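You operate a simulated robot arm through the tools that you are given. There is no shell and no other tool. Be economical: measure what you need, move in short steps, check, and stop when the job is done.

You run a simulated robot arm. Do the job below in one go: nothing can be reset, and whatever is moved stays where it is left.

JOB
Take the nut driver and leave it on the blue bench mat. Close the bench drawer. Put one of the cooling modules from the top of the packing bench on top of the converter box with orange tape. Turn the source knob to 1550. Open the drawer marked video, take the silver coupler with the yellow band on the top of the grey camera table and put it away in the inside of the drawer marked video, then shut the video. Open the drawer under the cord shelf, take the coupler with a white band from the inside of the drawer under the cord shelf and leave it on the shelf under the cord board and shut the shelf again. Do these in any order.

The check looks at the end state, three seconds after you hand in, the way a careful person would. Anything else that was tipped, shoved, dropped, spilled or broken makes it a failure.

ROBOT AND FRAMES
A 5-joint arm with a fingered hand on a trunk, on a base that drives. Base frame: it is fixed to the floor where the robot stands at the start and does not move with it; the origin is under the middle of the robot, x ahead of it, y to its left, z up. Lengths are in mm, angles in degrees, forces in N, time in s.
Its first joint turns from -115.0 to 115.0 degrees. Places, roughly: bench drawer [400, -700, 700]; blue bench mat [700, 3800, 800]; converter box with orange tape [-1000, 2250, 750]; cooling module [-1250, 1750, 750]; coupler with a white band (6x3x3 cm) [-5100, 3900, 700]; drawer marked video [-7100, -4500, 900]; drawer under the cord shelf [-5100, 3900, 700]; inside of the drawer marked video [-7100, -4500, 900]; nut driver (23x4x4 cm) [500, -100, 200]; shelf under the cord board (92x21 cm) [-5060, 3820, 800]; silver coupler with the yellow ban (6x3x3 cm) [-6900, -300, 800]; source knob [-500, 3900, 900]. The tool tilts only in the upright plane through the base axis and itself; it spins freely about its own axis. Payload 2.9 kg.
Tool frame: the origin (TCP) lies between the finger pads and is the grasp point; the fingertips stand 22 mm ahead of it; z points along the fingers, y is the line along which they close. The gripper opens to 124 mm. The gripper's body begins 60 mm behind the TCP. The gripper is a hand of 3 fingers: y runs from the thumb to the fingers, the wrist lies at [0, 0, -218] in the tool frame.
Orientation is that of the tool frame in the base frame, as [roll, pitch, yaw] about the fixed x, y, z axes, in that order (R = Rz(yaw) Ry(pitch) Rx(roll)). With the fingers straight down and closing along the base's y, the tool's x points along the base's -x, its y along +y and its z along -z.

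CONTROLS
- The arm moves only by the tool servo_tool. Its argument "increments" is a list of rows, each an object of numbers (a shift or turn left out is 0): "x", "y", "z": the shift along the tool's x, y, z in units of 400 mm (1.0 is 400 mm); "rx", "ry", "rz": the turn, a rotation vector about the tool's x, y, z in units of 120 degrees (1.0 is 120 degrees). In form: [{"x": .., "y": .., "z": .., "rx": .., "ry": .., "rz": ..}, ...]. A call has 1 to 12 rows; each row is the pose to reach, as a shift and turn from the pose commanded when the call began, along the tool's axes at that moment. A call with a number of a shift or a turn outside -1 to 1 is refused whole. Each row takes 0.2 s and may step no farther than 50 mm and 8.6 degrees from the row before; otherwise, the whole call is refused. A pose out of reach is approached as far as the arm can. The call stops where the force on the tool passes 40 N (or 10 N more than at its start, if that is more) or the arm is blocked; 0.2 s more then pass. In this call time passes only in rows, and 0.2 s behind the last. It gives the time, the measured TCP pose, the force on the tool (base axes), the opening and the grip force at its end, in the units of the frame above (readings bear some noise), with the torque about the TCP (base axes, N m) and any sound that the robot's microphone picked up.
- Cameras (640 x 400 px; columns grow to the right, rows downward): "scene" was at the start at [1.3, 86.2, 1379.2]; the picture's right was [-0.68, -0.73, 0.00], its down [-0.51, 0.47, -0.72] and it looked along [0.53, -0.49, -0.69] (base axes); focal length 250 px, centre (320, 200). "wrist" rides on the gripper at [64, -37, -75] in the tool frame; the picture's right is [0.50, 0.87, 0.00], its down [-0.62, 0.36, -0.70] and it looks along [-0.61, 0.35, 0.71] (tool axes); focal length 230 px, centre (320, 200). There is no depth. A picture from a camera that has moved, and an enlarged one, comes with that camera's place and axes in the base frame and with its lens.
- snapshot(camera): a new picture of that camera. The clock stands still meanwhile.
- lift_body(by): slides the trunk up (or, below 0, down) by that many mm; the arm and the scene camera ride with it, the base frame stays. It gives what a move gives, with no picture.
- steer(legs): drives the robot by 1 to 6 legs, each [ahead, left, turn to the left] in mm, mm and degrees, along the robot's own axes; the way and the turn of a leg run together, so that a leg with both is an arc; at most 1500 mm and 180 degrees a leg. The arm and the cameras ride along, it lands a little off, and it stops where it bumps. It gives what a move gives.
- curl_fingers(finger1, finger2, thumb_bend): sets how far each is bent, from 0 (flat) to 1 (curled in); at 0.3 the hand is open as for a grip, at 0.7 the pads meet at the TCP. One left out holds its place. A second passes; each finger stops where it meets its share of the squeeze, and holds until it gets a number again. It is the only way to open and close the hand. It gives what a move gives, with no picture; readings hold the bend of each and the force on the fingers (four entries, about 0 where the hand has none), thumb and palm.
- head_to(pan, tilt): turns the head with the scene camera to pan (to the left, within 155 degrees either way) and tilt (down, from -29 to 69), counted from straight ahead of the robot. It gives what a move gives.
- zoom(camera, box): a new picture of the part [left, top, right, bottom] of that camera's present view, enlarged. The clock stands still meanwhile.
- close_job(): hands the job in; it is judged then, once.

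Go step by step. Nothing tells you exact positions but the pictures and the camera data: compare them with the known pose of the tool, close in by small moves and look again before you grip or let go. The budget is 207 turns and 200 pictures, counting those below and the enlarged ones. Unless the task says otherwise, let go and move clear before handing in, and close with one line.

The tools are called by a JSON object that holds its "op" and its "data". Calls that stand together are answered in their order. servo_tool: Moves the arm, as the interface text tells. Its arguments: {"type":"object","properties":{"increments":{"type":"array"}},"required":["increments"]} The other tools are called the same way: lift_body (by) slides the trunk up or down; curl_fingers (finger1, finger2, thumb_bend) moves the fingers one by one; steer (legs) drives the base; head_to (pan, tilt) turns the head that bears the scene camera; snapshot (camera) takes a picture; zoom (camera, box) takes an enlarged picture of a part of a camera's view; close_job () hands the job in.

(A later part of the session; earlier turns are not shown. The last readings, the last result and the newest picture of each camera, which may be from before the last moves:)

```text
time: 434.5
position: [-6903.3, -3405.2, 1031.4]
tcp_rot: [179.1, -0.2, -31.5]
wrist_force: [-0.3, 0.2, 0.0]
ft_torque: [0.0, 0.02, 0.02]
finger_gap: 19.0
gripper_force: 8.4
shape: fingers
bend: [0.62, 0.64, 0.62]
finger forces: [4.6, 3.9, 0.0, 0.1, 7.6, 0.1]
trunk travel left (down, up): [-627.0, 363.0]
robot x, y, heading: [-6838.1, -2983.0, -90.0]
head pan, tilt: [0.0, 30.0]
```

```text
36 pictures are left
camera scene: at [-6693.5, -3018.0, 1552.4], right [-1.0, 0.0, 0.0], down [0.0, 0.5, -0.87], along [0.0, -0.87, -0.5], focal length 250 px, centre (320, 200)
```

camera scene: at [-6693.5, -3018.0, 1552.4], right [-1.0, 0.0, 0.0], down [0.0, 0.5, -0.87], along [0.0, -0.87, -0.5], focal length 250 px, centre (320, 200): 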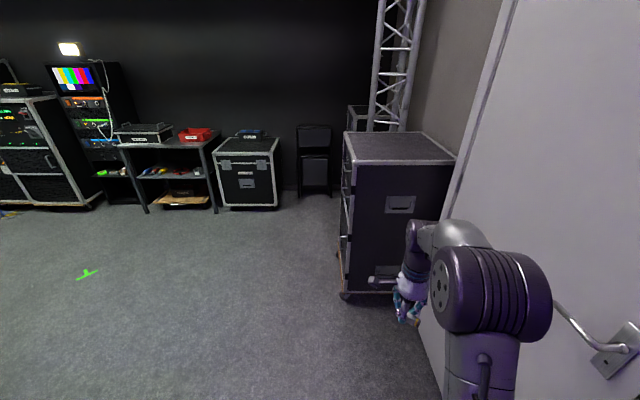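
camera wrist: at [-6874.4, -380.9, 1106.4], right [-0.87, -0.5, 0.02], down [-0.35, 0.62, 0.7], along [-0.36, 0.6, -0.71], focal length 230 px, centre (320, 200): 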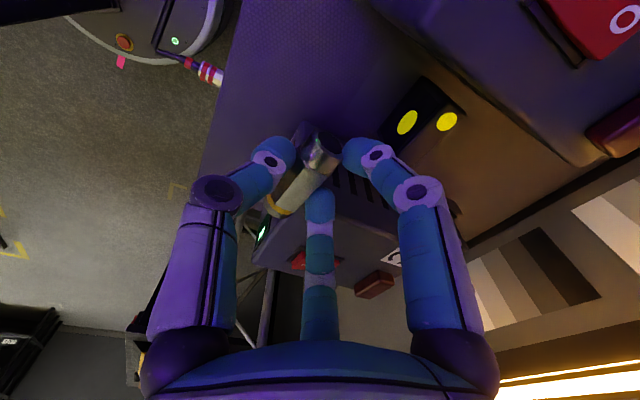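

The black drawer case stands at right (front face x≈-6850, near side y≈-4275, top z≈1075), with its drawers facing east. I drive to its east side and face it.

{"op": "steer", "data": {"legs": [[1500, 700, 0], [0, 0, -90]]}}

{"op": "head_to", "data": {"pan": 0, "tilt": 35}}

{"op": "snapshot", "data": {"camera": "scene"}}

```text
refused: leg 1 is longer than a leg can be; nothing moved
```

```text
time: 435.2
position: [-6902.8, -3405.8, 1028.9]
tcp_rot: [179.0, -0.3, -31.3]
wrist_force: [-0.1, 0.2, -1.0]
ft_torque: [0.04, 0.0, -0.01]
finger_gap: 18.6
gripper_force: 8.0
shape: fingers
bend: [0.62, 0.64, 0.62]
finger forces: [4.6, 3.9, 0.1, 0.1, 7.7, 0.0]
trunk travel left (down, up): [-627.0, 363.0]
robot x, y, heading: [-6834.9, -2985.5, -89.9]
head pan, tilt: [0.0, 35.0]
```

```text
35 pictures are left
camera scene: at [-6693.4, -3015.7, 1544.6], right [-1.0, 0.0, 0.0], down [0.0, 0.57, -0.82], along [0.0, -0.82, -0.57], focal length 250 px, centre (320, 200)
```

scene: 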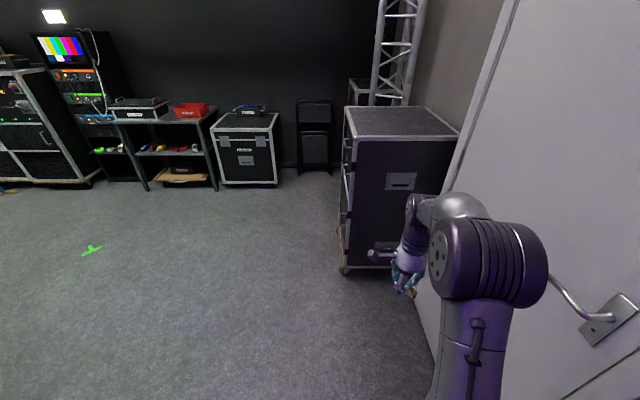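

{"op": "steer", "data": {"legs": [[800, 380, 0], [700, 320, 0], [0, 0, -90]]}}

{"op": "head_to", "data": {"pan": 0, "tilt": 35}}

{"op": "snapshot", "data": {"camera": "scene"}}

```text
time: 447.4
position: [-6560.2, -4420.2, 1028.7]
tcp_rot: [179.1, -0.3, -120.9]
wrist_force: [0.9, -0.2, -0.2]
ft_torque: [-0.01, -0.04, 0.03]
finger_gap: 18.4
gripper_force: 7.9
shape: fingers
bend: [0.63, 0.64, 0.62]
finger forces: [4.5, 3.9, 0.1, 0.0, 7.5, 0.0]
trunk travel left (down, up): [-627.0, 363.0]
robot x, y, heading: [-6137.1, -4478.8, -179.4]
head pan, tilt: [0.0, 35.0]
```

```text
time: 448.0
position: [-6560.4, -4420.1, 1028.9]
tcp_rot: [179.0, -0.2, -120.8]
wrist_force: [1.1, 0.4, -0.9]
ft_torque: [-0.01, 0.0, 0.01]
finger_gap: 18.8
gripper_force: 7.7
shape: fingers
bend: [0.63, 0.64, 0.62]
finger forces: [4.5, 3.9, 0.0, 0.0, 7.5, 0.1]
trunk travel left (down, up): [-627.0, 363.0]
robot x, y, heading: [-6139.8, -4481.2, -179.4]
head pan, tilt: [0.0, 35.0]
```

```text
34 pictures are left
camera scene: at [-6164.8, -4626.4, 1544.6], right [-0.01, 1.0, 0.0], down [0.57, 0.01, -0.82], along [-0.82, -0.01, -0.57], focal length 250 px, centre (320, 200)
```

scene: 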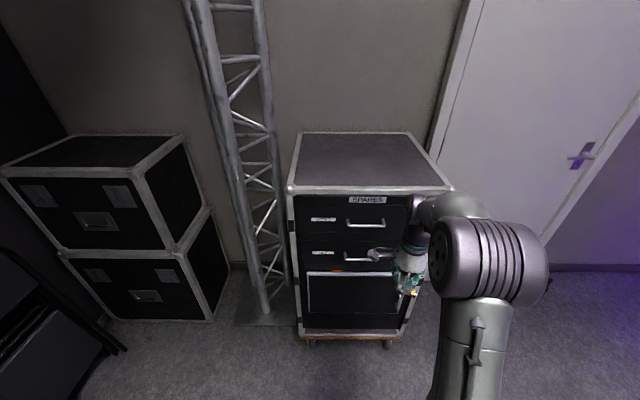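

{"op": "zoom", "data": {"camera": "scene", "box": [280, 180, 440, 280]}}

```text
4.00 times, centred on (360, 230) of scene
camera zoom: at [-6164.8, -4626.4, 1544.6], right [-0.01, 1.0, 0.0], down [0.57, 0.01, -0.82], along [-0.82, -0.01, -0.57], focal length 999 px, centre (160, 80)
```

zoom: 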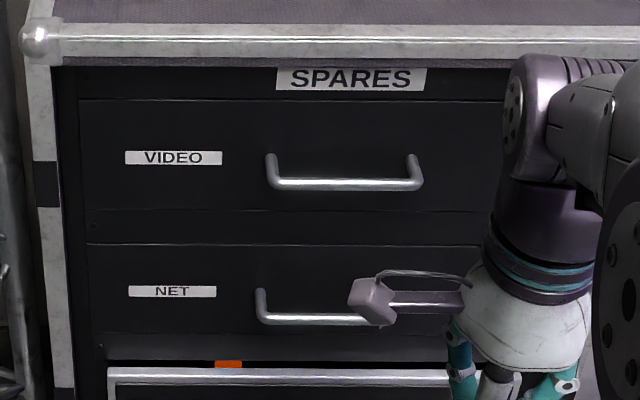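

The VIDEO drawer is the top one, handle at about (-6810,-4477,988). My hand must be free to pull it, so I'll rest the coupler for a moment on the empty flat top of the case.

{"op": "lift_body", "data": {"by": 190}}

{"op": "steer", "data": {"legs": [[300, 0, -0.6]]}}

{"op": "servo_tool", "data": {"increments": [{"x": 0.045, "y": 0.075}, {"x": 0.09, "y": 0.15}]}}

{"op": "snapshot", "data": {"camera": "wrist"}}

```text
time: 450.0
position: [-6561.7, -4420.0, 1218.5]
tcp_rot: [179.1, -0.3, -120.8]
wrist_force: [-0.7, 0.5, -1.3]
ft_torque: [-0.01, 0.0, -0.02]
finger_gap: 18.5
gripper_force: 8.4
shape: fingers
bend: [0.63, 0.64, 0.62]
finger forces: [4.4, 4.0, 0.1, 0.0, 7.5, 0.0]
trunk travel left (down, up): [-817.0, 173.0]
robot x, y, heading: [-6143.3, -4479.9, -179.4]
head pan, tilt: [0.0, 35.0]
```

```text
time: 452.1
position: [-6862.6, -4416.2, 1219.4]
tcp_rot: [179.2, -0.3, -121.5]
wrist_force: [0.0, -1.1, -1.7]
ft_torque: [0.0, -0.02, -0.01]
finger_gap: 18.2
gripper_force: 8.3
shape: fingers
bend: [0.63, 0.64, 0.62]
finger forces: [4.5, 4.0, 0.0, 0.0, 7.5, 0.1]
trunk travel left (down, up): [-817.0, 173.0]
robot x, y, heading: [-6441.8, -4477.8, 179.8]
head pan, tilt: [0.0, 35.0]
```

```text
time: 452.7
position: [-6933.6, -4415.1, 1220.6]
tcp_rot: [179.2, -0.2, -121.5]
wrist_force: [-0.6, 0.3, -1.3]
ft_torque: [0.02, -0.01, 0.0]
finger_gap: 18.2
gripper_force: 8.1
shape: fingers
bend: [0.63, 0.64, 0.62]
finger forces: [4.4, 4.0, 0.0, 0.0, 7.6, 0.0]
trunk travel left (down, up): [-817.0, 173.0]
robot x, y, heading: [-6440.8, -4477.8, 180.1]
head pan, tilt: [0.0, 35.0]
```

```text
32 pictures are left
camera wrist: at [-6933.7, -4488.8, 1295.7], right [-1.0, 0.03, 0.01], down [0.03, 0.71, 0.7], along [0.01, 0.7, -0.71], focal length 230 px, centre (320, 200)
```

wrist: 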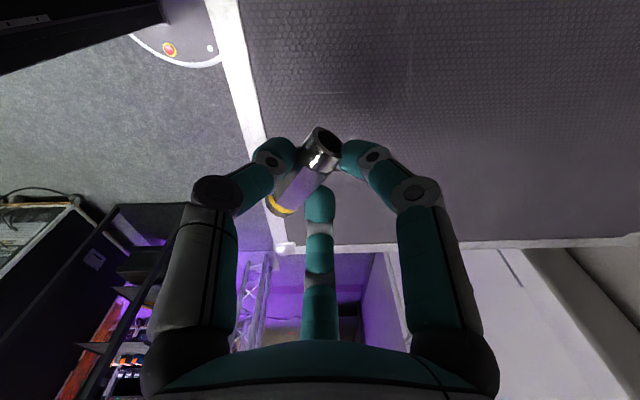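

It's over the flat top with room all round. Lower to contact and release.

{"op": "lift_body", "data": {"by": -68}}

{"op": "lift_body", "data": {"by": -12}}

{"op": "lift_body", "data": {"by": -8}}

{"op": "lift_body", "data": {"by": -8}}

```text
time: 453.8
position: [-6932.6, -4415.7, 1153.6]
tcp_rot: [179.1, -0.5, -121.5]
wrist_force: [-0.1, 0.5, 0.0]
ft_torque: [-0.01, 0.02, 0.02]
finger_gap: 18.1
gripper_force: 7.9
shape: fingers
bend: [0.63, 0.64, 0.62]
finger forces: [4.5, 4.0, 0.0, 0.1, 7.5, 0.0]
trunk travel left (down, up): [-749.0, 241.0]
robot x, y, heading: [-6442.2, -4482.2, 179.4]
head pan, tilt: [0.0, 35.0]
```

```text
time: 454.4
position: [-6931.9, -4414.8, 1141.1]
tcp_rot: [179.1, -0.4, -121.5]
wrist_force: [-0.1, -0.6, -0.2]
ft_torque: [0.0, 0.01, -0.01]
finger_gap: 18.0
gripper_force: 7.5
shape: fingers
bend: [0.63, 0.64, 0.62]
finger forces: [4.4, 4.1, 0.1, 0.1, 7.5, 0.0]
trunk travel left (down, up): [-737.0, 253.0]
robot x, y, heading: [-6441.4, -4482.9, 179.9]
head pan, tilt: [0.0, 35.0]
```

```text
time: 454.9
position: [-6931.4, -4414.8, 1132.3]
tcp_rot: [179.1, -0.4, -121.5]
wrist_force: [-0.1, -0.5, 3.2]
ft_torque: [0.01, -0.03, 0.0]
finger_gap: 17.6
gripper_force: 10.3
shape: fingers
bend: [0.64, 0.64, 0.62]
finger forces: [4.5, 7.0, 0.1, 0.0, 9.8, 0.0]
trunk travel left (down, up): [-729.0, 261.0]
robot x, y, heading: [-6439.5, -4480.4, 180.0]
head pan, tilt: [0.0, 35.0]
```

```text
time: 455.5
position: [-6930.4, -4414.0, 1127.0]
tcp_rot: [179.0, -0.4, -121.5]
wrist_force: [-4.2, 2.0, 26.3]
ft_torque: [0.06, -0.21, 0.03]
finger_gap: 16.2
gripper_force: 20.3
shape: fingers
bend: [0.64, 0.64, 0.64]
finger forces: [5.8, 15.0, 0.0, 0.0, 20.7, 0.1]
trunk travel left (down, up): [-721.0, 269.0]
robot x, y, heading: [-6442.9, -4478.9, 179.8]
head pan, tilt: [0.0, 35.0]
```

{"op": "lift_body", "data": {"by": 4}}

{"op": "curl_fingers", "data": {"finger1": 0.54, "finger2": 0.54, "thumb_bend": 0.54}}

{"op": "lift_body", "data": {"by": 6}}

{"op": "curl_fingers", "data": {"finger1": 0.42, "finger2": 0.42, "thumb_bend": 0.42}}

{"op": "lift_body", "data": {"by": 90}}

{"op": "snapshot", "data": {"camera": "wrist"}}

```text
time: 456.0
position: [-6930.8, -4413.7, 1128.2]
tcp_rot: [179.3, -0.3, -121.5]
wrist_force: [-0.5, 0.6, 3.7]
ft_torque: [0.09, -0.03, 0.02]
finger_gap: 16.6
gripper_force: 11.6
shape: fingers
bend: [0.64, 0.65, 0.63]
finger forces: [4.7, 8.2, 0.0, 0.1, 10.5, 0.1]
trunk travel left (down, up): [-725.0, 265.0]
robot x, y, heading: [-6442.4, -4480.0, 179.8]
head pan, tilt: [0.0, 35.0]
```

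```text
time: 457.0
position: [-6931.2, -4414.2, 1129.3]
tcp_rot: [179.1, -0.4, -121.5]
wrist_force: [0.7, 0.4, -0.2]
ft_torque: [0.03, 0.03, 0.01]
finger_gap: 38.0
gripper_force: 0.0
shape: fingers
bend: [0.54, 0.54, 0.54]
finger forces: [0.1, 0.0, 0.1, 0.0, 0.0, 0.0]
trunk travel left (down, up): [-725.0, 265.0]
robot x, y, heading: [-6437.6, -4478.6, 179.7]
head pan, tilt: [0.0, 35.0]
```

```text
time: 457.6
position: [-6931.6, -4413.4, 1135.3]
tcp_rot: [179.2, -0.4, -121.6]
wrist_force: [-1.1, -0.3, 0.9]
ft_torque: [-0.03, -0.01, -0.01]
finger_gap: 38.1
gripper_force: 0.0
shape: fingers
bend: [0.54, 0.54, 0.54]
finger forces: [0.1, 0.0, 0.1, 0.1, 0.1, 0.0]
trunk travel left (down, up): [-731.0, 259.0]
robot x, y, heading: [-6440.9, -4481.7, 179.7]
head pan, tilt: [0.0, 35.0]
```

```text
time: 458.6
position: [-6931.3, -4414.7, 1134.7]
tcp_rot: [179.1, -0.4, -121.5]
wrist_force: [0.8, 0.6, -0.1]
ft_torque: [-0.01, 0.0, -0.02]
finger_gap: 71.4
gripper_force: 0.0
shape: fingers
bend: [0.42, 0.42, 0.42]
finger forces: [0.0, 0.0, 0.0, 0.1, 0.0, 0.1]
trunk travel left (down, up): [-731.0, 259.0]
robot x, y, heading: [-6441.3, -4479.9, 179.7]
head pan, tilt: [0.0, 35.0]
```

```text
time: 459.8
position: [-6931.3, -4414.2, 1224.7]
tcp_rot: [179.1, -0.4, -121.6]
wrist_force: [0.0, 0.8, 0.7]
ft_torque: [0.01, 0.02, -0.01]
finger_gap: 71.0
gripper_force: 0.0
shape: fingers
bend: [0.42, 0.42, 0.42]
finger forces: [0.0, 0.1, 0.0, 0.1, 0.0, 0.0]
trunk travel left (down, up): [-821.0, 169.0]
robot x, y, heading: [-6441.0, -4479.4, 179.7]
head pan, tilt: [0.0, 35.0]
```

```text
31 pictures are left
camera wrist: at [-6931.7, -4488.8, 1300.4], right [-1.0, 0.03, 0.02], down [0.03, 0.71, 0.7], along [0.01, 0.7, -0.71], focal length 230 px, centre (320, 200)
```

wrist: 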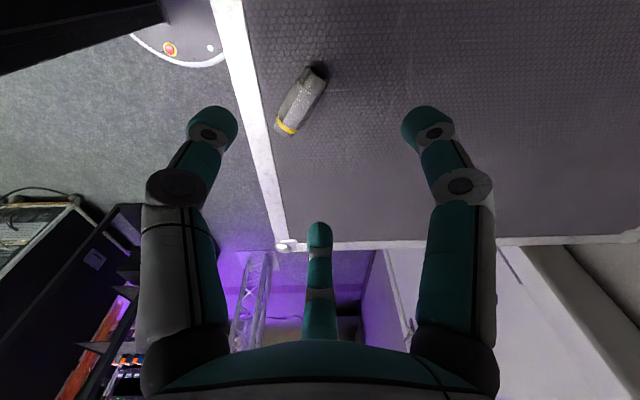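

The coupler rests safely on the case top at (-6918,-4416). Now I back off and bring the tool level with its closing line vertical to pull the VIDEO handle.

{"op": "steer", "data": {"legs": [[-330, 0, 0]]}}

{"op": "servo_tool", "data": {"increments": [{"rz": -0.066}, {"rz": -0.132}, {"rz": -0.198}]}}

{"op": "servo_tool", "data": {"increments": [{"z": -0.0335, "rx": -0.0625}, {"z": -0.067, "rx": -0.125}, {"z": -0.1, "rx": -0.1875}, {"z": -0.134, "rx": -0.25}, {"z": -0.1675, "rx": -0.3125}, {"z": -0.2, "rx": -0.375}, {"z": -0.2345, "rx": -0.4375}, {"z": -0.268, "rx": -0.5}, {"z": -0.3, "rx": -0.5625}, {"z": -0.335, "rx": -0.625}, {"z": -0.3685, "rx": -0.6875}, {"z": -0.4, "rx": -0.75}]}}

{"op": "curl_fingers", "data": {"finger1": 0.3, "finger2": 0.3, "thumb_bend": 0.3}}

```text
time: 462.0
position: [-6599.1, -4416.6, 1225.8]
tcp_rot: [179.3, -0.5, -121.5]
wrist_force: [-0.1, -0.6, 0.5]
ft_torque: [0.03, -0.02, 0.01]
finger_gap: 71.3
gripper_force: 0.0
shape: fingers
bend: [0.42, 0.42, 0.42]
finger forces: [0.1, 0.1, 0.1, 0.1, 0.1, 0.1]
trunk travel left (down, up): [-821.0, 169.0]
robot x, y, heading: [-6104.8, -4479.6, 179.7]
head pan, tilt: [0.0, 35.0]
```

```text
time: 462.8
position: [-6600.1, -4415.5, 1226.0]
tcp_rot: [179.1, 0.0, -97.5]
wrist_force: [0.0, -0.3, 0.1]
ft_torque: [-0.03, -0.05, -0.01]
finger_gap: 71.4
gripper_force: 0.0
shape: fingers
bend: [0.42, 0.42, 0.42]
finger forces: [0.0, 0.1, 0.0, 0.1, 0.0, 0.1]
trunk travel left (down, up): [-821.0, 169.0]
robot x, y, heading: [-6110.3, -4479.8, 179.9]
head pan, tilt: [0.0, 35.0]
```

```text
time: 465.4
position: [-6597.2, -4419.7, 1384.4]
tcp_rot: [88.9, 0.0, -98.0]
wrist_force: [0.3, 0.4, -0.3]
ft_torque: [-0.01, -0.04, -0.04]
finger_gap: 71.5
gripper_force: 0.0
shape: fingers
bend: [0.42, 0.42, 0.42]
finger forces: [0.1, 0.0, 0.1, 0.1, 0.0, 0.0]
out of reach, approached as far as the arm can: row 9, 10, 11, 12
trunk travel left (down, up): [-821.0, 169.0]
robot x, y, heading: [-6113.6, -4482.3, 180.0]
head pan, tilt: [0.0, 35.0]
```

```text
time: 466.4
position: [-6597.4, -4420.4, 1384.8]
tcp_rot: [89.1, -0.1, -98.0]
wrist_force: [-0.1, 0.2, -0.4]
ft_torque: [0.05, -0.04, 0.02]
finger_gap: 103.6
gripper_force: 0.0
shape: fingers
bend: [0.3, 0.3, 0.3]
finger forces: [0.0, 0.1, 0.0, 0.0, 0.0, 0.1]
trunk travel left (down, up): [-821.0, 169.0]
robot x, y, heading: [-6108.9, -4479.4, 179.6]
head pan, tilt: [0.0, 35.0]
```

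{"op": "steer", "data": {"legs": [[0, 0, 7.7]]}}

{"op": "lift_body", "data": {"by": -396}}

{"op": "head_to", "data": {"pan": -12, "tilt": 20}}

{"op": "zoom", "data": {"camera": "scene", "box": [220, 130, 460, 280]}}

```text
time: 467.4
position: [-6601.1, -4486.6, 1384.5]
tcp_rot: [89.2, -0.1, -90.4]
wrist_force: [0.4, -0.2, 1.0]
ft_torque: [0.04, 0.0, 0.01]
finger_gap: 103.6
gripper_force: 0.1
shape: fingers
bend: [0.3, 0.3, 0.3]
finger forces: [0.0, 0.0, 0.1, 0.0, 0.0, 0.0]
trunk travel left (down, up): [-821.0, 169.0]
robot x, y, heading: [-6113.0, -4481.2, -172.5]
head pan, tilt: [0.0, 35.0]
```

```text
time: 471.2
position: [-6601.9, -4485.7, 990.2]
tcp_rot: [89.1, 0.0, -90.3]
wrist_force: [-0.8, -0.1, -0.1]
ft_torque: [0.02, 0.04, 0.01]
finger_gap: 103.3
gripper_force: 0.1
shape: fingers
bend: [0.3, 0.3, 0.3]
finger forces: [0.1, 0.0, 0.0, 0.1, 0.0, 0.1]
trunk travel left (down, up): [-425.0, 565.0]
robot x, y, heading: [-6108.0, -4479.3, -172.6]
head pan, tilt: [0.0, 35.0]
```

```text
time: 472.0
position: [-6601.6, -4485.4, 988.7]
tcp_rot: [89.1, 0.1, -90.4]
wrist_force: [0.7, -0.2, -0.5]
ft_torque: [-0.03, 0.01, -0.02]
finger_gap: 103.5
gripper_force: 0.1
shape: fingers
bend: [0.3, 0.3, 0.3]
finger forces: [0.1, 0.0, 0.0, 0.0, 0.0, 0.1]
trunk travel left (down, up): [-425.0, 565.0]
robot x, y, heading: [-6106.8, -4479.4, -172.4]
head pan, tilt: [-12.0, 20.0]
```

```text
2.67 times, centred on (340, 205) of scene
camera zoom: at [-6121.7, -4611.8, 1366.4], right [0.08, 1.0, 0.0], down [0.34, -0.03, -0.94], along [-0.94, 0.07, -0.34], focal length 666 px, centre (267, 187)
```

zoom: 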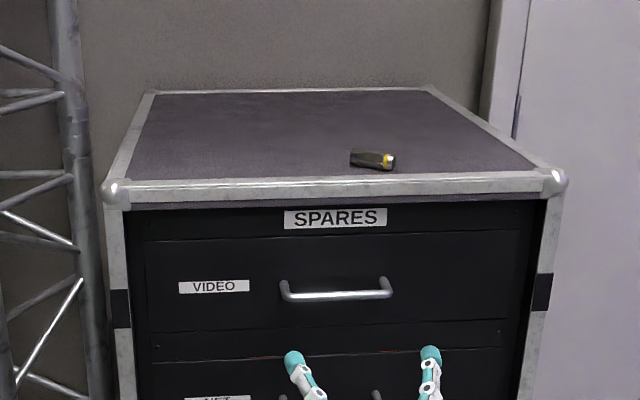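

Handle centre is near y≈-4470, z≈965–980. I move closer to refine.

{"op": "steer", "data": {"legs": [[117, -30, 0]]}}

{"op": "lift_body", "data": {"by": -12}}

{"op": "snapshot", "data": {"camera": "wrist"}}

{"op": "zoom", "data": {"camera": "scene", "box": [240, 160, 432, 280]}}

```text
time: 473.2
position: [-6720.9, -4470.6, 987.5]
tcp_rot: [89.1, -0.1, -90.4]
wrist_force: [0.1, 0.6, 0.0]
ft_torque: [-0.01, 0.01, 0.02]
finger_gap: 103.7
gripper_force: 0.0
shape: fingers
bend: [0.3, 0.3, 0.3]
finger forces: [0.0, 0.0, 0.1, 0.0, 0.0, 0.0]
trunk travel left (down, up): [-425.0, 565.0]
robot x, y, heading: [-6223.5, -4463.9, -172.5]
head pan, tilt: [-12.0, 20.0]
```

```text
time: 473.8
position: [-6720.0, -4472.0, 977.4]
tcp_rot: [89.1, 0.0, -90.3]
wrist_force: [0.1, 0.7, -0.2]
ft_torque: [-0.02, 0.0, 0.01]
finger_gap: 103.7
gripper_force: 0.0
shape: fingers
bend: [0.3, 0.3, 0.3]
finger forces: [0.1, 0.0, 0.0, 0.0, 0.1, 0.1]
trunk travel left (down, up): [-413.0, 577.0]
robot x, y, heading: [-6228.5, -4467.8, -172.5]
head pan, tilt: [-12.0, 20.0]
```

```text
29 pictures are left
camera wrist: at [-6644.9, -4535.5, 939.4], right [0.01, -0.5, 0.87], down [0.71, 0.61, 0.34], along [-0.7, 0.61, 0.36], focal length 230 px, centre (320, 200)
```

wrist: 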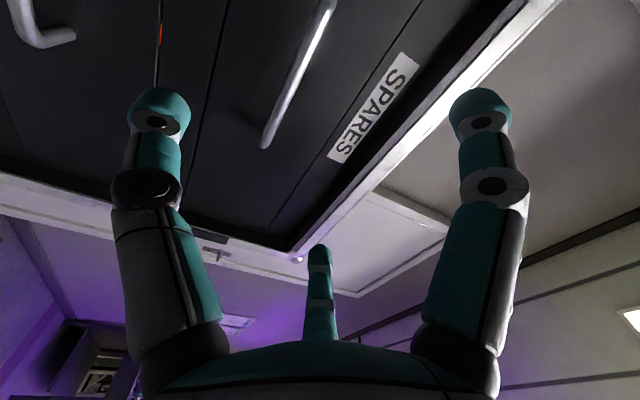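

```text
3.33 times, centred on (336, 220) of scene
camera zoom: at [-6240.2, -4596.9, 1354.4], right [0.08, 1.0, 0.0], down [0.34, -0.03, -0.94], along [-0.94, 0.07, -0.34], focal length 833 px, centre (267, 133)
```

zoom: 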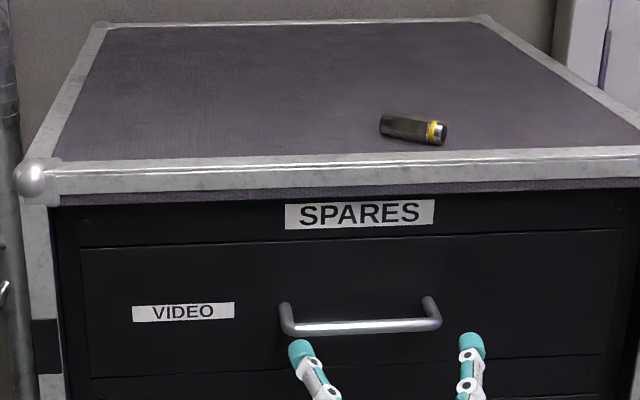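

Handle refined to (-6835,-4474,960). I lower 17 mm, advance and close on it.

{"op": "lift_body", "data": {"by": -17}}

{"op": "steer", "data": {"legs": [[108, -13, 0]]}}

{"op": "curl_fingers", "data": {"finger1": 0.7, "finger2": 0.7, "thumb_bend": 0.7}}

{"op": "snapshot", "data": {"camera": "wrist"}}

```text
time: 474.5
position: [-6719.5, -4471.4, 960.5]
tcp_rot: [89.1, -0.1, -90.5]
wrist_force: [-0.7, 0.2, 0.1]
ft_torque: [0.02, 0.02, 0.02]
finger_gap: 103.4
gripper_force: 0.2
shape: fingers
bend: [0.3, 0.3, 0.3]
finger forces: [0.0, 0.0, 0.0, 0.0, 0.0, 0.0]
trunk travel left (down, up): [-396.0, 594.0]
robot x, y, heading: [-6225.9, -4465.3, -172.4]
head pan, tilt: [-12.0, 20.0]
```

```text
time: 475.7
position: [-6831.3, -4471.6, 959.5]
tcp_rot: [89.1, 0.0, -90.4]
wrist_force: [-1.1, 0.0, -0.2]
ft_torque: [0.02, 0.0, -0.03]
finger_gap: 103.8
gripper_force: 0.1
shape: fingers
bend: [0.3, 0.3, 0.3]
finger forces: [0.1, 0.0, 0.0, 0.0, 0.1, 0.0]
trunk travel left (down, up): [-396.0, 594.0]
robot x, y, heading: [-6335.0, -4467.2, -172.5]
head pan, tilt: [-12.0, 20.0]
```

```text
time: 476.7
position: [-6831.0, -4471.5, 959.3]
tcp_rot: [89.2, 0.0, -90.5]
wrist_force: [0.2, -0.3, -4.9]
ft_torque: [0.0, -0.11, -0.03]
finger_gap: 8.5
gripper_force: 5.6
shape: fingers
bend: [0.67, 0.67, 0.65]
finger forces: [1.4, 1.4, 0.0, 0.1, 8.0, 0.0]
trunk travel left (down, up): [-396.0, 594.0]
robot x, y, heading: [-6335.7, -4467.2, -172.4]
head pan, tilt: [-12.0, 20.0]
```

```text
27 pictures are left
camera wrist: at [-6755.3, -4536.7, 921.9], right [0.01, -0.5, 0.87], down [0.71, 0.61, 0.35], along [-0.7, 0.61, 0.36], focal length 230 px, centre (320, 200)
```

wrist: 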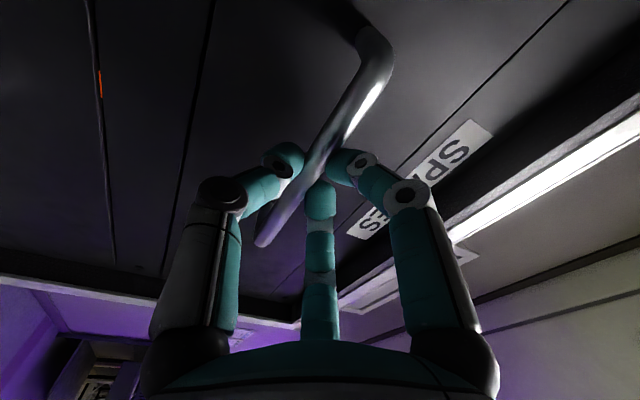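

Hooked. I pull the drawer open in steps.

{"op": "steer", "data": {"legs": [[-79, 10, 0]]}}

{"op": "steer", "data": {"legs": [[-79, 10, 0]]}}

{"op": "steer", "data": {"legs": [[-60, 8, 0]]}}

{"op": "snapshot", "data": {"camera": "scene"}}

```text
time: 477.7
position: [-6749.9, -4471.2, 961.5]
tcp_rot: [89.0, 0.0, -90.3]
wrist_force: [0.0, 0.0, -0.4]
ft_torque: [0.0, -0.02, -0.01]
finger_gap: 0.0
gripper_force: 0.0
shape: fingers
bend: [0.69, 0.69, 0.7]
finger forces: [0.1, 0.0, 0.1, 0.1, 0.0, 0.1]
trunk travel left (down, up): [-396.0, 594.0]
robot x, y, heading: [-6255.0, -4466.7, -172.7]
head pan, tilt: [-12.0, 20.0]
```

```text
time: 478.8
position: [-6669.6, -4471.2, 961.4]
tcp_rot: [88.9, 0.0, -90.5]
wrist_force: [0.8, 0.7, -0.7]
ft_torque: [-0.01, -0.01, -0.02]
finger_gap: 0.0
gripper_force: 0.0
shape: fingers
bend: [0.69, 0.69, 0.7]
finger forces: [0.1, 0.0, 0.0, 0.0, 0.1, 0.0]
trunk travel left (down, up): [-396.0, 594.0]
robot x, y, heading: [-6178.3, -4468.9, -172.4]
head pan, tilt: [-12.0, 20.0]
```

```text
time: 479.8
position: [-6608.4, -4471.8, 960.1]
tcp_rot: [89.0, 0.0, -90.4]
wrist_force: [-0.5, -0.1, -0.1]
ft_torque: [0.0, 0.02, -0.01]
finger_gap: 0.2
gripper_force: 0.0
shape: fingers
bend: [0.69, 0.69, 0.7]
finger forces: [0.1, 0.0, 0.1, 0.1, 0.0, 0.1]
trunk travel left (down, up): [-396.0, 594.0]
robot x, y, heading: [-6117.2, -4469.1, -172.7]
head pan, tilt: [-12.0, 20.0]
```

```text
26 pictures are left
camera scene: at [-6129.6, -4597.8, 1337.4], right [0.08, 1.0, 0.0], down [0.34, -0.03, -0.94], along [-0.94, 0.08, -0.34], focal length 250 px, centre (320, 200)
```

scene: 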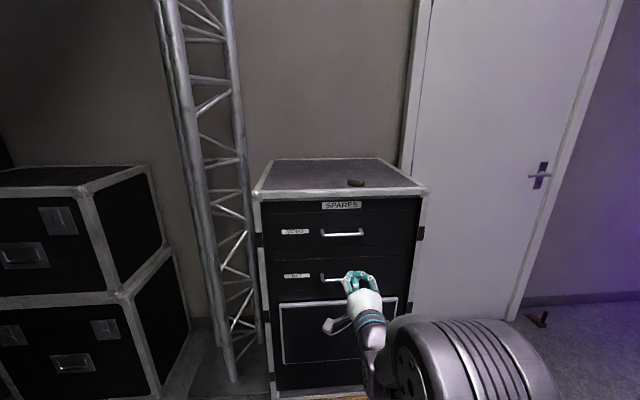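

The fingers slipped off the bar — they weren't deep enough and sat slightly high. I reopen, go 12 mm deeper and 5 mm lower.

{"op": "curl_fingers", "data": {"finger1": 0.3, "finger2": 0.3, "thumb_bend": 0.3}}

{"op": "lift_body", "data": {"by": -5}}

{"op": "steer", "data": {"legs": [[200, -26, 0]]}}

{"op": "steer", "data": {"legs": [[35, -5, 0]]}}

{"op": "curl_fingers", "data": {"finger1": 0.72, "finger2": 0.72, "thumb_bend": 0.72}}

```text
time: 480.8
position: [-6609.1, -4471.7, 960.1]
tcp_rot: [89.1, 0.1, -90.5]
wrist_force: [0.6, 0.8, 0.8]
ft_torque: [-0.01, 0.02, 0.01]
finger_gap: 103.7
gripper_force: 0.0
shape: fingers
bend: [0.3, 0.3, 0.3]
finger forces: [0.1, 0.0, 0.0, 0.1, 0.1, 0.1]
trunk travel left (down, up): [-396.0, 594.0]
robot x, y, heading: [-6115.6, -4468.5, -172.8]
head pan, tilt: [-12.0, 20.0]
```

```text
time: 481.3
position: [-6611.0, -4470.7, 955.7]
tcp_rot: [89.1, 0.1, -90.4]
wrist_force: [0.2, -0.5, 0.3]
ft_torque: [-0.01, 0.04, -0.01]
finger_gap: 103.5
gripper_force: 0.1
shape: fingers
bend: [0.3, 0.3, 0.3]
finger forces: [0.1, 0.0, 0.0, 0.0, 0.0, 0.0]
trunk travel left (down, up): [-391.0, 599.0]
robot x, y, heading: [-6117.4, -4469.1, -172.8]
head pan, tilt: [-12.0, 20.0]
```

```text
time: 482.9
position: [-6811.5, -4469.7, 954.4]
tcp_rot: [89.1, 0.0, -90.6]
wrist_force: [-0.3, -0.6, 0.8]
ft_torque: [-0.01, -0.01, 0.02]
finger_gap: 103.5
gripper_force: 0.0
shape: fingers
bend: [0.3, 0.3, 0.3]
finger forces: [0.0, 0.1, 0.1, 0.1, 0.1, 0.1]
trunk travel left (down, up): [-391.0, 599.0]
robot x, y, heading: [-6314.0, -4471.7, -172.8]
head pan, tilt: [-12.0, 20.0]
```

```text
time: 483.8
position: [-6846.5, -4470.2, 955.6]
tcp_rot: [89.1, 0.0, -90.5]
wrist_force: [-0.3, -0.3, -0.1]
ft_torque: [0.01, -0.02, 0.02]
finger_gap: 103.9
gripper_force: 0.0
shape: fingers
bend: [0.3, 0.3, 0.3]
finger forces: [0.1, 0.0, 0.0, 0.0, 0.0, 0.0]
trunk travel left (down, up): [-391.0, 599.0]
robot x, y, heading: [-6354.3, -4463.8, -172.8]
head pan, tilt: [-12.0, 20.0]
```

```text
time: 484.8
position: [-6845.6, -4469.3, 955.8]
tcp_rot: [89.1, 0.1, -90.5]
wrist_force: [-2.3, 0.0, 2.5]
ft_torque: [0.01, 0.02, 0.02]
finger_gap: 0.0
gripper_force: 3.2
shape: fingers
bend: [0.71, 0.71, 0.71]
finger forces: [2.7, 2.6, 0.0, 0.1, 2.0, 0.1]
trunk travel left (down, up): [-391.0, 599.0]
robot x, y, heading: [-6355.4, -4467.0, -173.0]
head pan, tilt: [-12.0, 20.0]
```

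Fully wrapped behind the bar now. Pull.

{"op": "steer", "data": {"legs": [[-79, 10, 0]]}}

{"op": "snapshot", "data": {"camera": "scene"}}

```text
time: 485.8
position: [-6767.5, -4470.1, 955.7]
tcp_rot: [89.1, 0.0, -90.5]
wrist_force: [-0.5, -0.1, 0.3]
ft_torque: [0.0, 0.0, -0.01]
finger_gap: 0.0
gripper_force: 0.1
shape: fingers
bend: [0.71, 0.71, 0.71]
finger forces: [0.0, 0.0, 0.0, 0.0, 0.0, 0.0]
trunk travel left (down, up): [-391.0, 599.0]
robot x, y, heading: [-6268.3, -4463.1, -172.6]
head pan, tilt: [-12.0, 20.0]
```

```text
25 pictures are left
camera scene: at [-6286.9, -4596.7, 1332.4], right [0.08, 1.0, 0.0], down [0.34, -0.03, -0.94], along [-0.94, 0.08, -0.34], focal length 250 px, centre (320, 200)
```

scene: 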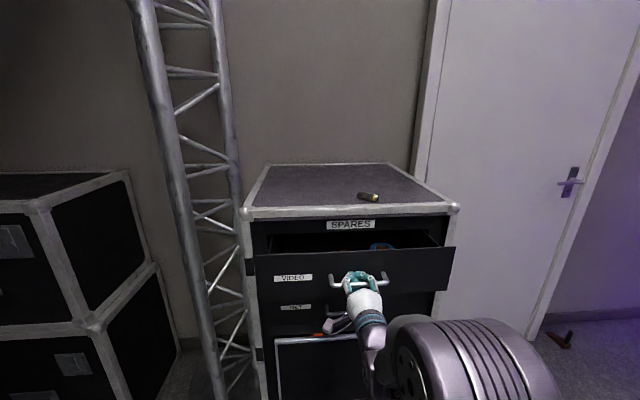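

The drawer is coming out. Continue pulling.

{"op": "steer", "data": {"legs": [[-79, 10, 0]]}}

{"op": "steer", "data": {"legs": [[-79, 10, 0]]}}

{"op": "head_to", "data": {"pan": -12, "tilt": 32}}

{"op": "snapshot", "data": {"camera": "scene"}}

```text
time: 486.9
position: [-6687.2, -4469.9, 954.7]
tcp_rot: [89.1, 0.0, -90.4]
wrist_force: [-0.1, -0.4, -0.2]
ft_torque: [-0.01, 0.03, 0.02]
finger_gap: 0.0
gripper_force: 0.0
shape: fingers
bend: [0.71, 0.71, 0.71]
finger forces: [0.0, 0.1, 0.0, 0.1, 0.0, 0.0]
trunk travel left (down, up): [-391.0, 599.0]
robot x, y, heading: [-6195.6, -4463.4, -172.5]
head pan, tilt: [-12.0, 20.0]
```

```text
time: 487.9
position: [-6607.1, -4468.1, 955.6]
tcp_rot: [89.1, 0.0, -90.5]
wrist_force: [0.4, 0.7, 0.1]
ft_torque: [0.0, 0.0, 0.0]
finger_gap: 0.0
gripper_force: 0.1
shape: fingers
bend: [0.71, 0.71, 0.71]
finger forces: [0.0, 0.0, 0.0, 0.0, 0.1, 0.0]
trunk travel left (down, up): [-391.0, 599.0]
robot x, y, heading: [-6112.7, -4469.6, -172.6]
head pan, tilt: [-12.0, 20.0]
```

```text
time: 488.7
position: [-6606.8, -4468.2, 955.7]
tcp_rot: [89.0, 0.0, -90.5]
wrist_force: [0.0, -0.5, 0.3]
ft_torque: [0.0, 0.04, -0.03]
finger_gap: 0.0
gripper_force: 0.1
shape: fingers
bend: [0.71, 0.71, 0.71]
finger forces: [0.0, 0.1, 0.1, 0.1, 0.0, 0.0]
trunk travel left (down, up): [-391.0, 599.0]
robot x, y, heading: [-6114.2, -4467.8, -172.7]
head pan, tilt: [-12.0, 32.0]
```

```text
24 pictures are left
camera scene: at [-6124.4, -4596.7, 1313.3], right [0.08, 1.0, 0.0], down [0.53, -0.04, -0.85], along [-0.85, 0.07, -0.53], focal length 250 px, centre (320, 200)
```

scene: 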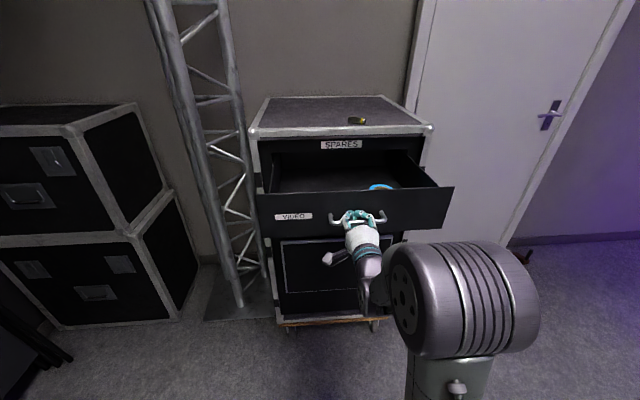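

The drawer is open ~235 mm. I release, back off, rise, and turn the tool down to fetch the coupler from the top.

{"op": "curl_fingers", "data": {"finger1": 0.4, "finger2": 0.4, "thumb_bend": 0.4}}

{"op": "steer", "data": {"legs": [[-90, 12, 0]]}}

{"op": "lift_body", "data": {"by": 400}}

{"op": "lift_body", "data": {"by": 95}}

{"op": "servo_tool", "data": {"increments": [{"y": -0.054, "rx": 0.0625}, {"y": -0.108, "rx": 0.125}, {"y": -0.1625, "rx": 0.1875}, {"y": -0.217, "rx": 0.25}, {"y": -0.27, "rx": 0.3125}, {"y": -0.325, "rx": 0.375}, {"y": -0.38, "rx": 0.4375}, {"y": -0.433, "rx": 0.5}, {"y": -0.4875, "rx": 0.5625}, {"y": -0.54, "rx": 0.625}, {"y": -0.6, "rx": 0.6875}, {"y": -0.65, "rx": 0.75}]}}

{"op": "servo_tool", "data": {"increments": [{"rz": 0.065}, {"rz": 0.13}, {"rz": 0.195}, {"rz": 0.258}]}}

```text
time: 489.7
position: [-6607.6, -4469.2, 954.9]
tcp_rot: [89.1, 0.0, -90.6]
wrist_force: [-1.1, 0.2, 0.2]
ft_torque: [0.01, 0.02, 0.03]
finger_gap: 76.7
gripper_force: 0.0
shape: fingers
bend: [0.4, 0.4, 0.4]
finger forces: [0.1, 0.1, 0.0, 0.0, 0.0, 0.0]
trunk travel left (down, up): [-391.0, 599.0]
robot x, y, heading: [-6114.4, -4464.9, -172.8]
head pan, tilt: [-12.0, 32.0]
```

```text
time: 490.8
position: [-6515.4, -4469.7, 955.3]
tcp_rot: [89.1, -0.1, -90.5]
wrist_force: [0.5, -0.3, 0.0]
ft_torque: [0.0, 0.01, 0.0]
finger_gap: 76.9
gripper_force: 0.0
shape: fingers
bend: [0.4, 0.4, 0.4]
finger forces: [0.0, 0.1, 0.0, 0.0, 0.2, 0.0]
trunk travel left (down, up): [-391.0, 599.0]
robot x, y, heading: [-6021.8, -4464.1, -173.1]
head pan, tilt: [-12.0, 32.0]
```

```text
time: 494.6
position: [-6515.2, -4469.5, 1355.1]
tcp_rot: [89.1, 0.1, -90.5]
wrist_force: [-0.9, 0.2, 0.6]
ft_torque: [0.01, 0.0, 0.03]
finger_gap: 76.9
gripper_force: 0.0
shape: fingers
bend: [0.4, 0.4, 0.4]
finger forces: [0.1, 0.0, 0.1, 0.0, 0.0, 0.0]
trunk travel left (down, up): [-791.0, 199.0]
robot x, y, heading: [-6020.5, -4465.0, -172.6]
head pan, tilt: [-12.0, 32.0]
```

```text
time: 495.9
position: [-6515.9, -4469.1, 1449.8]
tcp_rot: [89.1, 0.0, -90.5]
wrist_force: [-0.2, 0.2, -0.6]
ft_torque: [0.01, 0.0, -0.01]
finger_gap: 76.9
gripper_force: 0.0
shape: fingers
bend: [0.4, 0.4, 0.4]
finger forces: [0.1, 0.1, 0.0, 0.1, 0.1, 0.0]
trunk travel left (down, up): [-886.0, 104.0]
robot x, y, heading: [-6020.7, -4463.8, -172.9]
head pan, tilt: [-12.0, 32.0]
```

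```text
time: 498.5
position: [-6521.2, -4468.9, 1188.6]
tcp_rot: [179.5, 0.1, -90.4]
wrist_force: [0.2, 0.0, -0.1]
ft_torque: [0.0, -0.01, 0.01]
finger_gap: 76.9
gripper_force: 0.0
shape: fingers
bend: [0.4, 0.4, 0.4]
finger forces: [0.0, 0.0, 0.1, 0.0, 0.0, 0.1]
trunk travel left (down, up): [-886.0, 104.0]
robot x, y, heading: [-6024.0, -4467.0, -172.7]
head pan, tilt: [-12.0, 32.0]
```

```text
time: 499.5
position: [-6520.3, -4468.9, 1189.2]
tcp_rot: [179.2, -0.5, -121.6]
wrist_force: [-0.2, 0.4, -0.5]
ft_torque: [0.02, 0.0, -0.02]
finger_gap: 76.9
gripper_force: 0.1
shape: fingers
bend: [0.4, 0.4, 0.4]
finger forces: [0.0, 0.0, 0.0, 0.1, 0.0, 0.0]
trunk travel left (down, up): [-886.0, 104.0]
robot x, y, heading: [-6024.9, -4467.8, -172.9]
head pan, tilt: [-12.0, 32.0]
```

{"op": "servo_tool", "data": {"increments": [{"x": 0.051, "y": 0.086}, {"x": 0.102, "y": 0.172}]}}

{"op": "steer", "data": {"legs": [[314, -92, 0]]}}

{"op": "snapshot", "data": {"camera": "wrist"}}

```text
time: 500.1
position: [-6600.9, -4468.7, 1190.2]
tcp_rot: [179.5, -0.3, -121.4]
wrist_force: [-0.2, 0.4, -0.5]
ft_torque: [0.02, -0.02, -0.01]
finger_gap: 76.7
gripper_force: 0.0
shape: fingers
bend: [0.4, 0.4, 0.4]
finger forces: [0.0, 0.0, 0.0, 0.1, 0.0, 0.0]
trunk travel left (down, up): [-886.0, 104.0]
robot x, y, heading: [-6027.3, -4468.0, -172.6]
head pan, tilt: [-12.0, 32.0]
```

```text
time: 502.2
position: [-6919.3, -4417.2, 1194.5]
tcp_rot: [179.2, -0.5, -121.6]
wrist_force: [-0.9, -0.3, 0.0]
ft_torque: [-0.01, 0.01, -0.04]
finger_gap: 76.7
gripper_force: 0.1
shape: fingers
bend: [0.4, 0.4, 0.4]
finger forces: [0.0, 0.0, 0.0, 0.0, 0.0, 0.1]
trunk travel left (down, up): [-886.0, 104.0]
robot x, y, heading: [-6346.7, -4414.0, -172.6]
head pan, tilt: [-12.0, 32.0]
```

```text
23 pictures are left
camera wrist: at [-6918.6, -4491.1, 1268.3], right [-1.0, 0.03, 0.02], down [0.03, 0.71, 0.7], along [0.01, 0.7, -0.71], focal length 230 px, centre (320, 200)
```

wrist: 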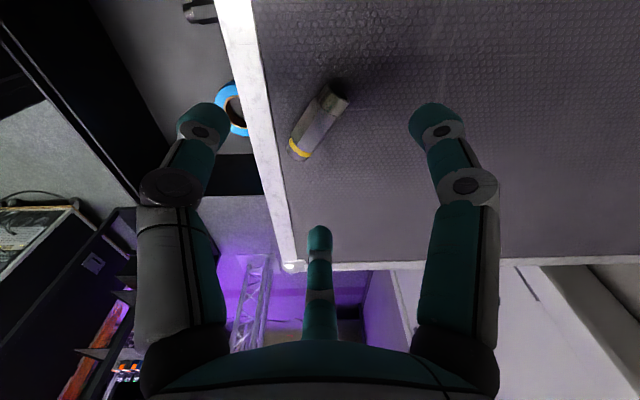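

The coupler is centred under the hand. I lower and grip.

{"op": "lift_body", "data": {"by": -50}}

{"op": "lift_body", "data": {"by": -12}}

{"op": "curl_fingers", "data": {"finger1": 0.7, "finger2": 0.7, "thumb_bend": 0.7}}

{"op": "lift_body", "data": {"by": 40}}

{"op": "snapshot", "data": {"camera": "wrist"}}

```text
time: 503.2
position: [-6918.7, -4417.1, 1143.0]
tcp_rot: [179.3, -0.4, -121.5]
wrist_force: [-1.4, -0.4, -0.5]
ft_torque: [-0.01, -0.01, 0.0]
finger_gap: 76.9
gripper_force: 0.2
shape: fingers
bend: [0.4, 0.4, 0.4]
finger forces: [0.0, 0.0, 0.1, 0.0, 0.0, 0.0]
trunk travel left (down, up): [-836.0, 154.0]
robot x, y, heading: [-6341.9, -4411.3, -172.7]
head pan, tilt: [-12.0, 32.0]
```

```text
time: 503.8
position: [-6919.0, -4416.6, 1130.1]
tcp_rot: [179.3, -0.4, -121.6]
wrist_force: [0.6, -0.1, 0.8]
ft_torque: [0.01, 0.0, -0.02]
finger_gap: 76.6
gripper_force: 0.1
shape: fingers
bend: [0.4, 0.4, 0.4]
finger forces: [0.0, 0.1, 0.1, 0.0, 0.0, 0.0]
trunk travel left (down, up): [-824.0, 166.0]
robot x, y, heading: [-6344.0, -4413.9, -172.6]
head pan, tilt: [-12.0, 32.0]
```

```text
time: 504.8
position: [-6919.0, -4417.2, 1129.8]
tcp_rot: [179.3, -0.4, -121.5]
wrist_force: [-0.7, 0.0, 0.8]
ft_torque: [0.02, 0.01, 0.0]
finger_gap: 15.7
gripper_force: 8.8
shape: fingers
bend: [0.62, 0.61, 0.64]
finger forces: [4.9, 5.8, 0.1, 0.0, 7.4, 0.0]
trunk travel left (down, up): [-824.0, 166.0]
robot x, y, heading: [-6344.6, -4416.1, -172.6]
head pan, tilt: [-12.0, 32.0]
```

```text
time: 505.6
position: [-6919.8, -4416.9, 1169.2]
tcp_rot: [179.3, -0.3, -121.5]
wrist_force: [0.2, 0.3, -0.8]
ft_torque: [0.02, -0.07, 0.0]
finger_gap: 15.4
gripper_force: 7.6
shape: fingers
bend: [0.63, 0.61, 0.64]
finger forces: [4.9, 4.7, 0.0, 0.1, 6.7, 0.1]
trunk travel left (down, up): [-864.0, 126.0]
robot x, y, heading: [-6344.5, -4413.6, -172.5]
head pan, tilt: [-12.0, 32.0]
```

```text
22 pictures are left
camera wrist: at [-6919.3, -4491.1, 1246.0], right [-1.0, 0.03, 0.01], down [0.03, 0.71, 0.7], along [0.01, 0.7, -0.71], focal length 230 px, centre (320, 200)
```

wrist: 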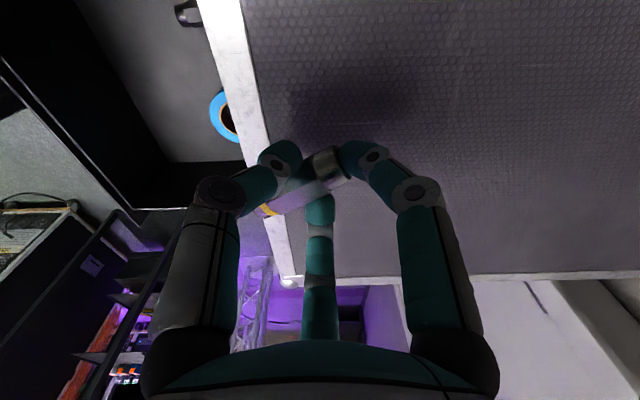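

Held again. I move back over the open drawer and look inside for a free spot.

{"op": "lift_body", "data": {"by": 60}}

{"op": "steer", "data": {"legs": [[-152, 110, 0]]}}

{"op": "head_to", "data": {"pan": -5, "tilt": 45}}

{"op": "zoom", "data": {"camera": "scene", "box": [200, 110, 480, 285]}}

{"op": "snapshot", "data": {"camera": "wrist"}}

```text
time: 506.6
position: [-6919.1, -4416.4, 1231.7]
tcp_rot: [179.3, -0.4, -121.5]
wrist_force: [-0.4, 0.0, 0.0]
ft_torque: [0.01, -0.03, 0.02]
finger_gap: 15.4
gripper_force: 8.1
shape: fingers
bend: [0.63, 0.61, 0.64]
finger forces: [4.8, 4.7, 0.0, 0.1, 6.7, 0.1]
trunk travel left (down, up): [-924.0, 66.0]
robot x, y, heading: [-6339.4, -4413.8, -172.5]
head pan, tilt: [-12.0, 32.0]
```

```text
time: 508.1
position: [-6756.6, -4505.9, 1230.8]
tcp_rot: [179.3, -0.4, -121.5]
wrist_force: [1.2, -0.3, -1.2]
ft_torque: [-0.03, 0.01, -0.02]
finger_gap: 15.3
gripper_force: 7.3
shape: fingers
bend: [0.63, 0.61, 0.64]
finger forces: [5.0, 4.7, 0.1, 0.0, 6.7, 0.0]
trunk travel left (down, up): [-924.0, 66.0]
robot x, y, heading: [-6179.1, -4506.0, -172.9]
head pan, tilt: [-12.0, 32.0]
```

```text
time: 508.9
position: [-6754.7, -4506.6, 1231.2]
tcp_rot: [179.2, -0.4, -121.5]
wrist_force: [-0.1, -0.2, -0.7]
ft_torque: [0.0, -0.02, 0.02]
finger_gap: 15.3
gripper_force: 8.3
shape: fingers
bend: [0.63, 0.61, 0.64]
finger forces: [4.8, 4.7, 0.1, 0.0, 6.6, 0.0]
trunk travel left (down, up): [-924.0, 66.0]
robot x, y, heading: [-6178.8, -4504.1, -172.7]
head pan, tilt: [-5.0, 45.0]
```

```text
2.29 times, centred on (340, 198) of scene
camera zoom: at [-6180.3, -4646.4, 1826.8], right [-0.04, 1.0, 0.0], down [0.71, 0.03, -0.71], along [-0.71, -0.03, -0.71], focal length 571 px, centre (274, 206)
```

zoom: 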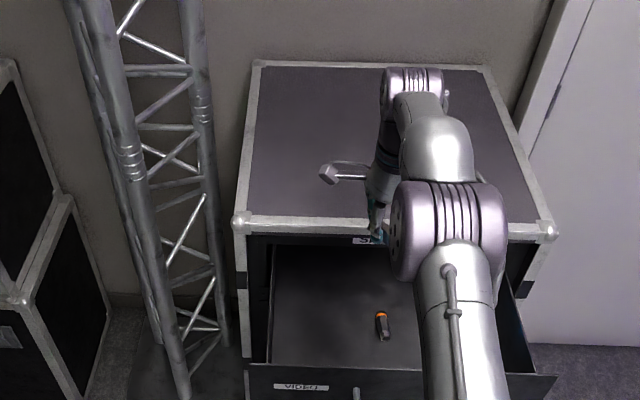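

```text
20 pictures are left
camera wrist: at [-6754.5, -4581.4, 1306.4], right [-1.0, 0.03, 0.02], down [0.03, 0.71, 0.7], along [0.01, 0.7, -0.71], focal length 230 px, centre (320, 200)
```

wrist: 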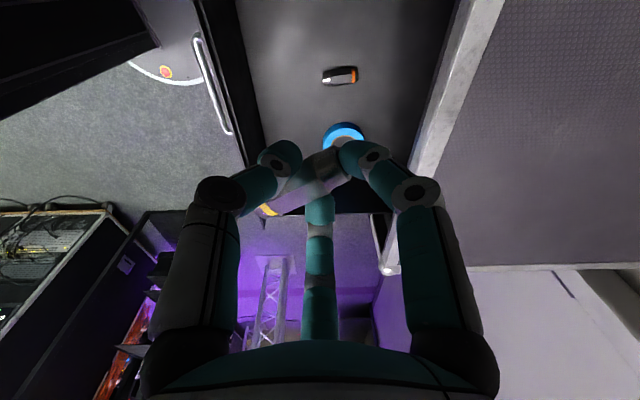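

The south half of the drawer is free (black marker at y≈-4476, blue roll further north). I shift to y≈-4585 and lower in.

{"op": "steer", "data": {"legs": [[10, 78, 0]]}}

{"op": "lift_body", "data": {"by": -230}}

{"op": "snapshot", "data": {"camera": "wrist"}}

```text
time: 509.9
position: [-6754.3, -4583.8, 1230.0]
tcp_rot: [179.3, -0.5, -121.5]
wrist_force: [-0.1, -0.3, -0.1]
ft_torque: [0.01, -0.01, 0.02]
finger_gap: 15.4
gripper_force: 8.3
shape: fingers
bend: [0.63, 0.61, 0.64]
finger forces: [4.9, 4.8, 0.0, 0.1, 6.7, 0.0]
trunk travel left (down, up): [-924.0, 66.0]
robot x, y, heading: [-6180.7, -4581.1, -172.9]
head pan, tilt: [-5.0, 45.0]
```

```text
time: 512.4
position: [-6755.2, -4586.1, 1000.8]
tcp_rot: [179.3, -0.4, -121.5]
wrist_force: [1.7, -0.2, -0.6]
ft_torque: [0.02, 0.02, 0.0]
finger_gap: 15.4
gripper_force: 7.5
shape: fingers
bend: [0.63, 0.61, 0.64]
finger forces: [4.8, 4.7, 0.0, 0.0, 6.7, 0.0]
trunk travel left (down, up): [-694.0, 296.0]
robot x, y, heading: [-6175.4, -4578.7, -172.6]
head pan, tilt: [-5.0, 45.0]
```

```text
19 pictures are left
camera wrist: at [-6755.2, -4658.8, 1076.1], right [-1.0, 0.03, 0.01], down [0.03, 0.71, 0.7], along [0.01, 0.7, -0.71], focal length 230 px, centre (320, 200)
```

wrist: 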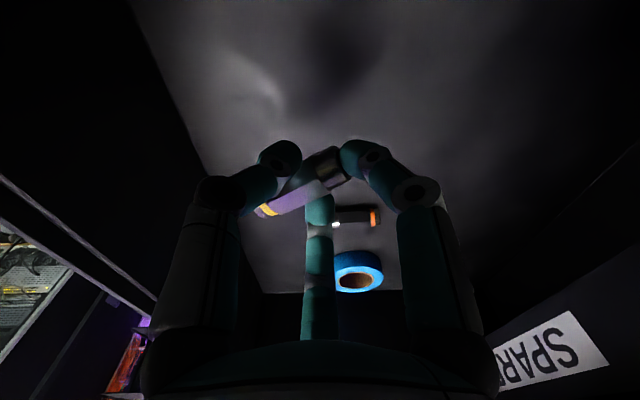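

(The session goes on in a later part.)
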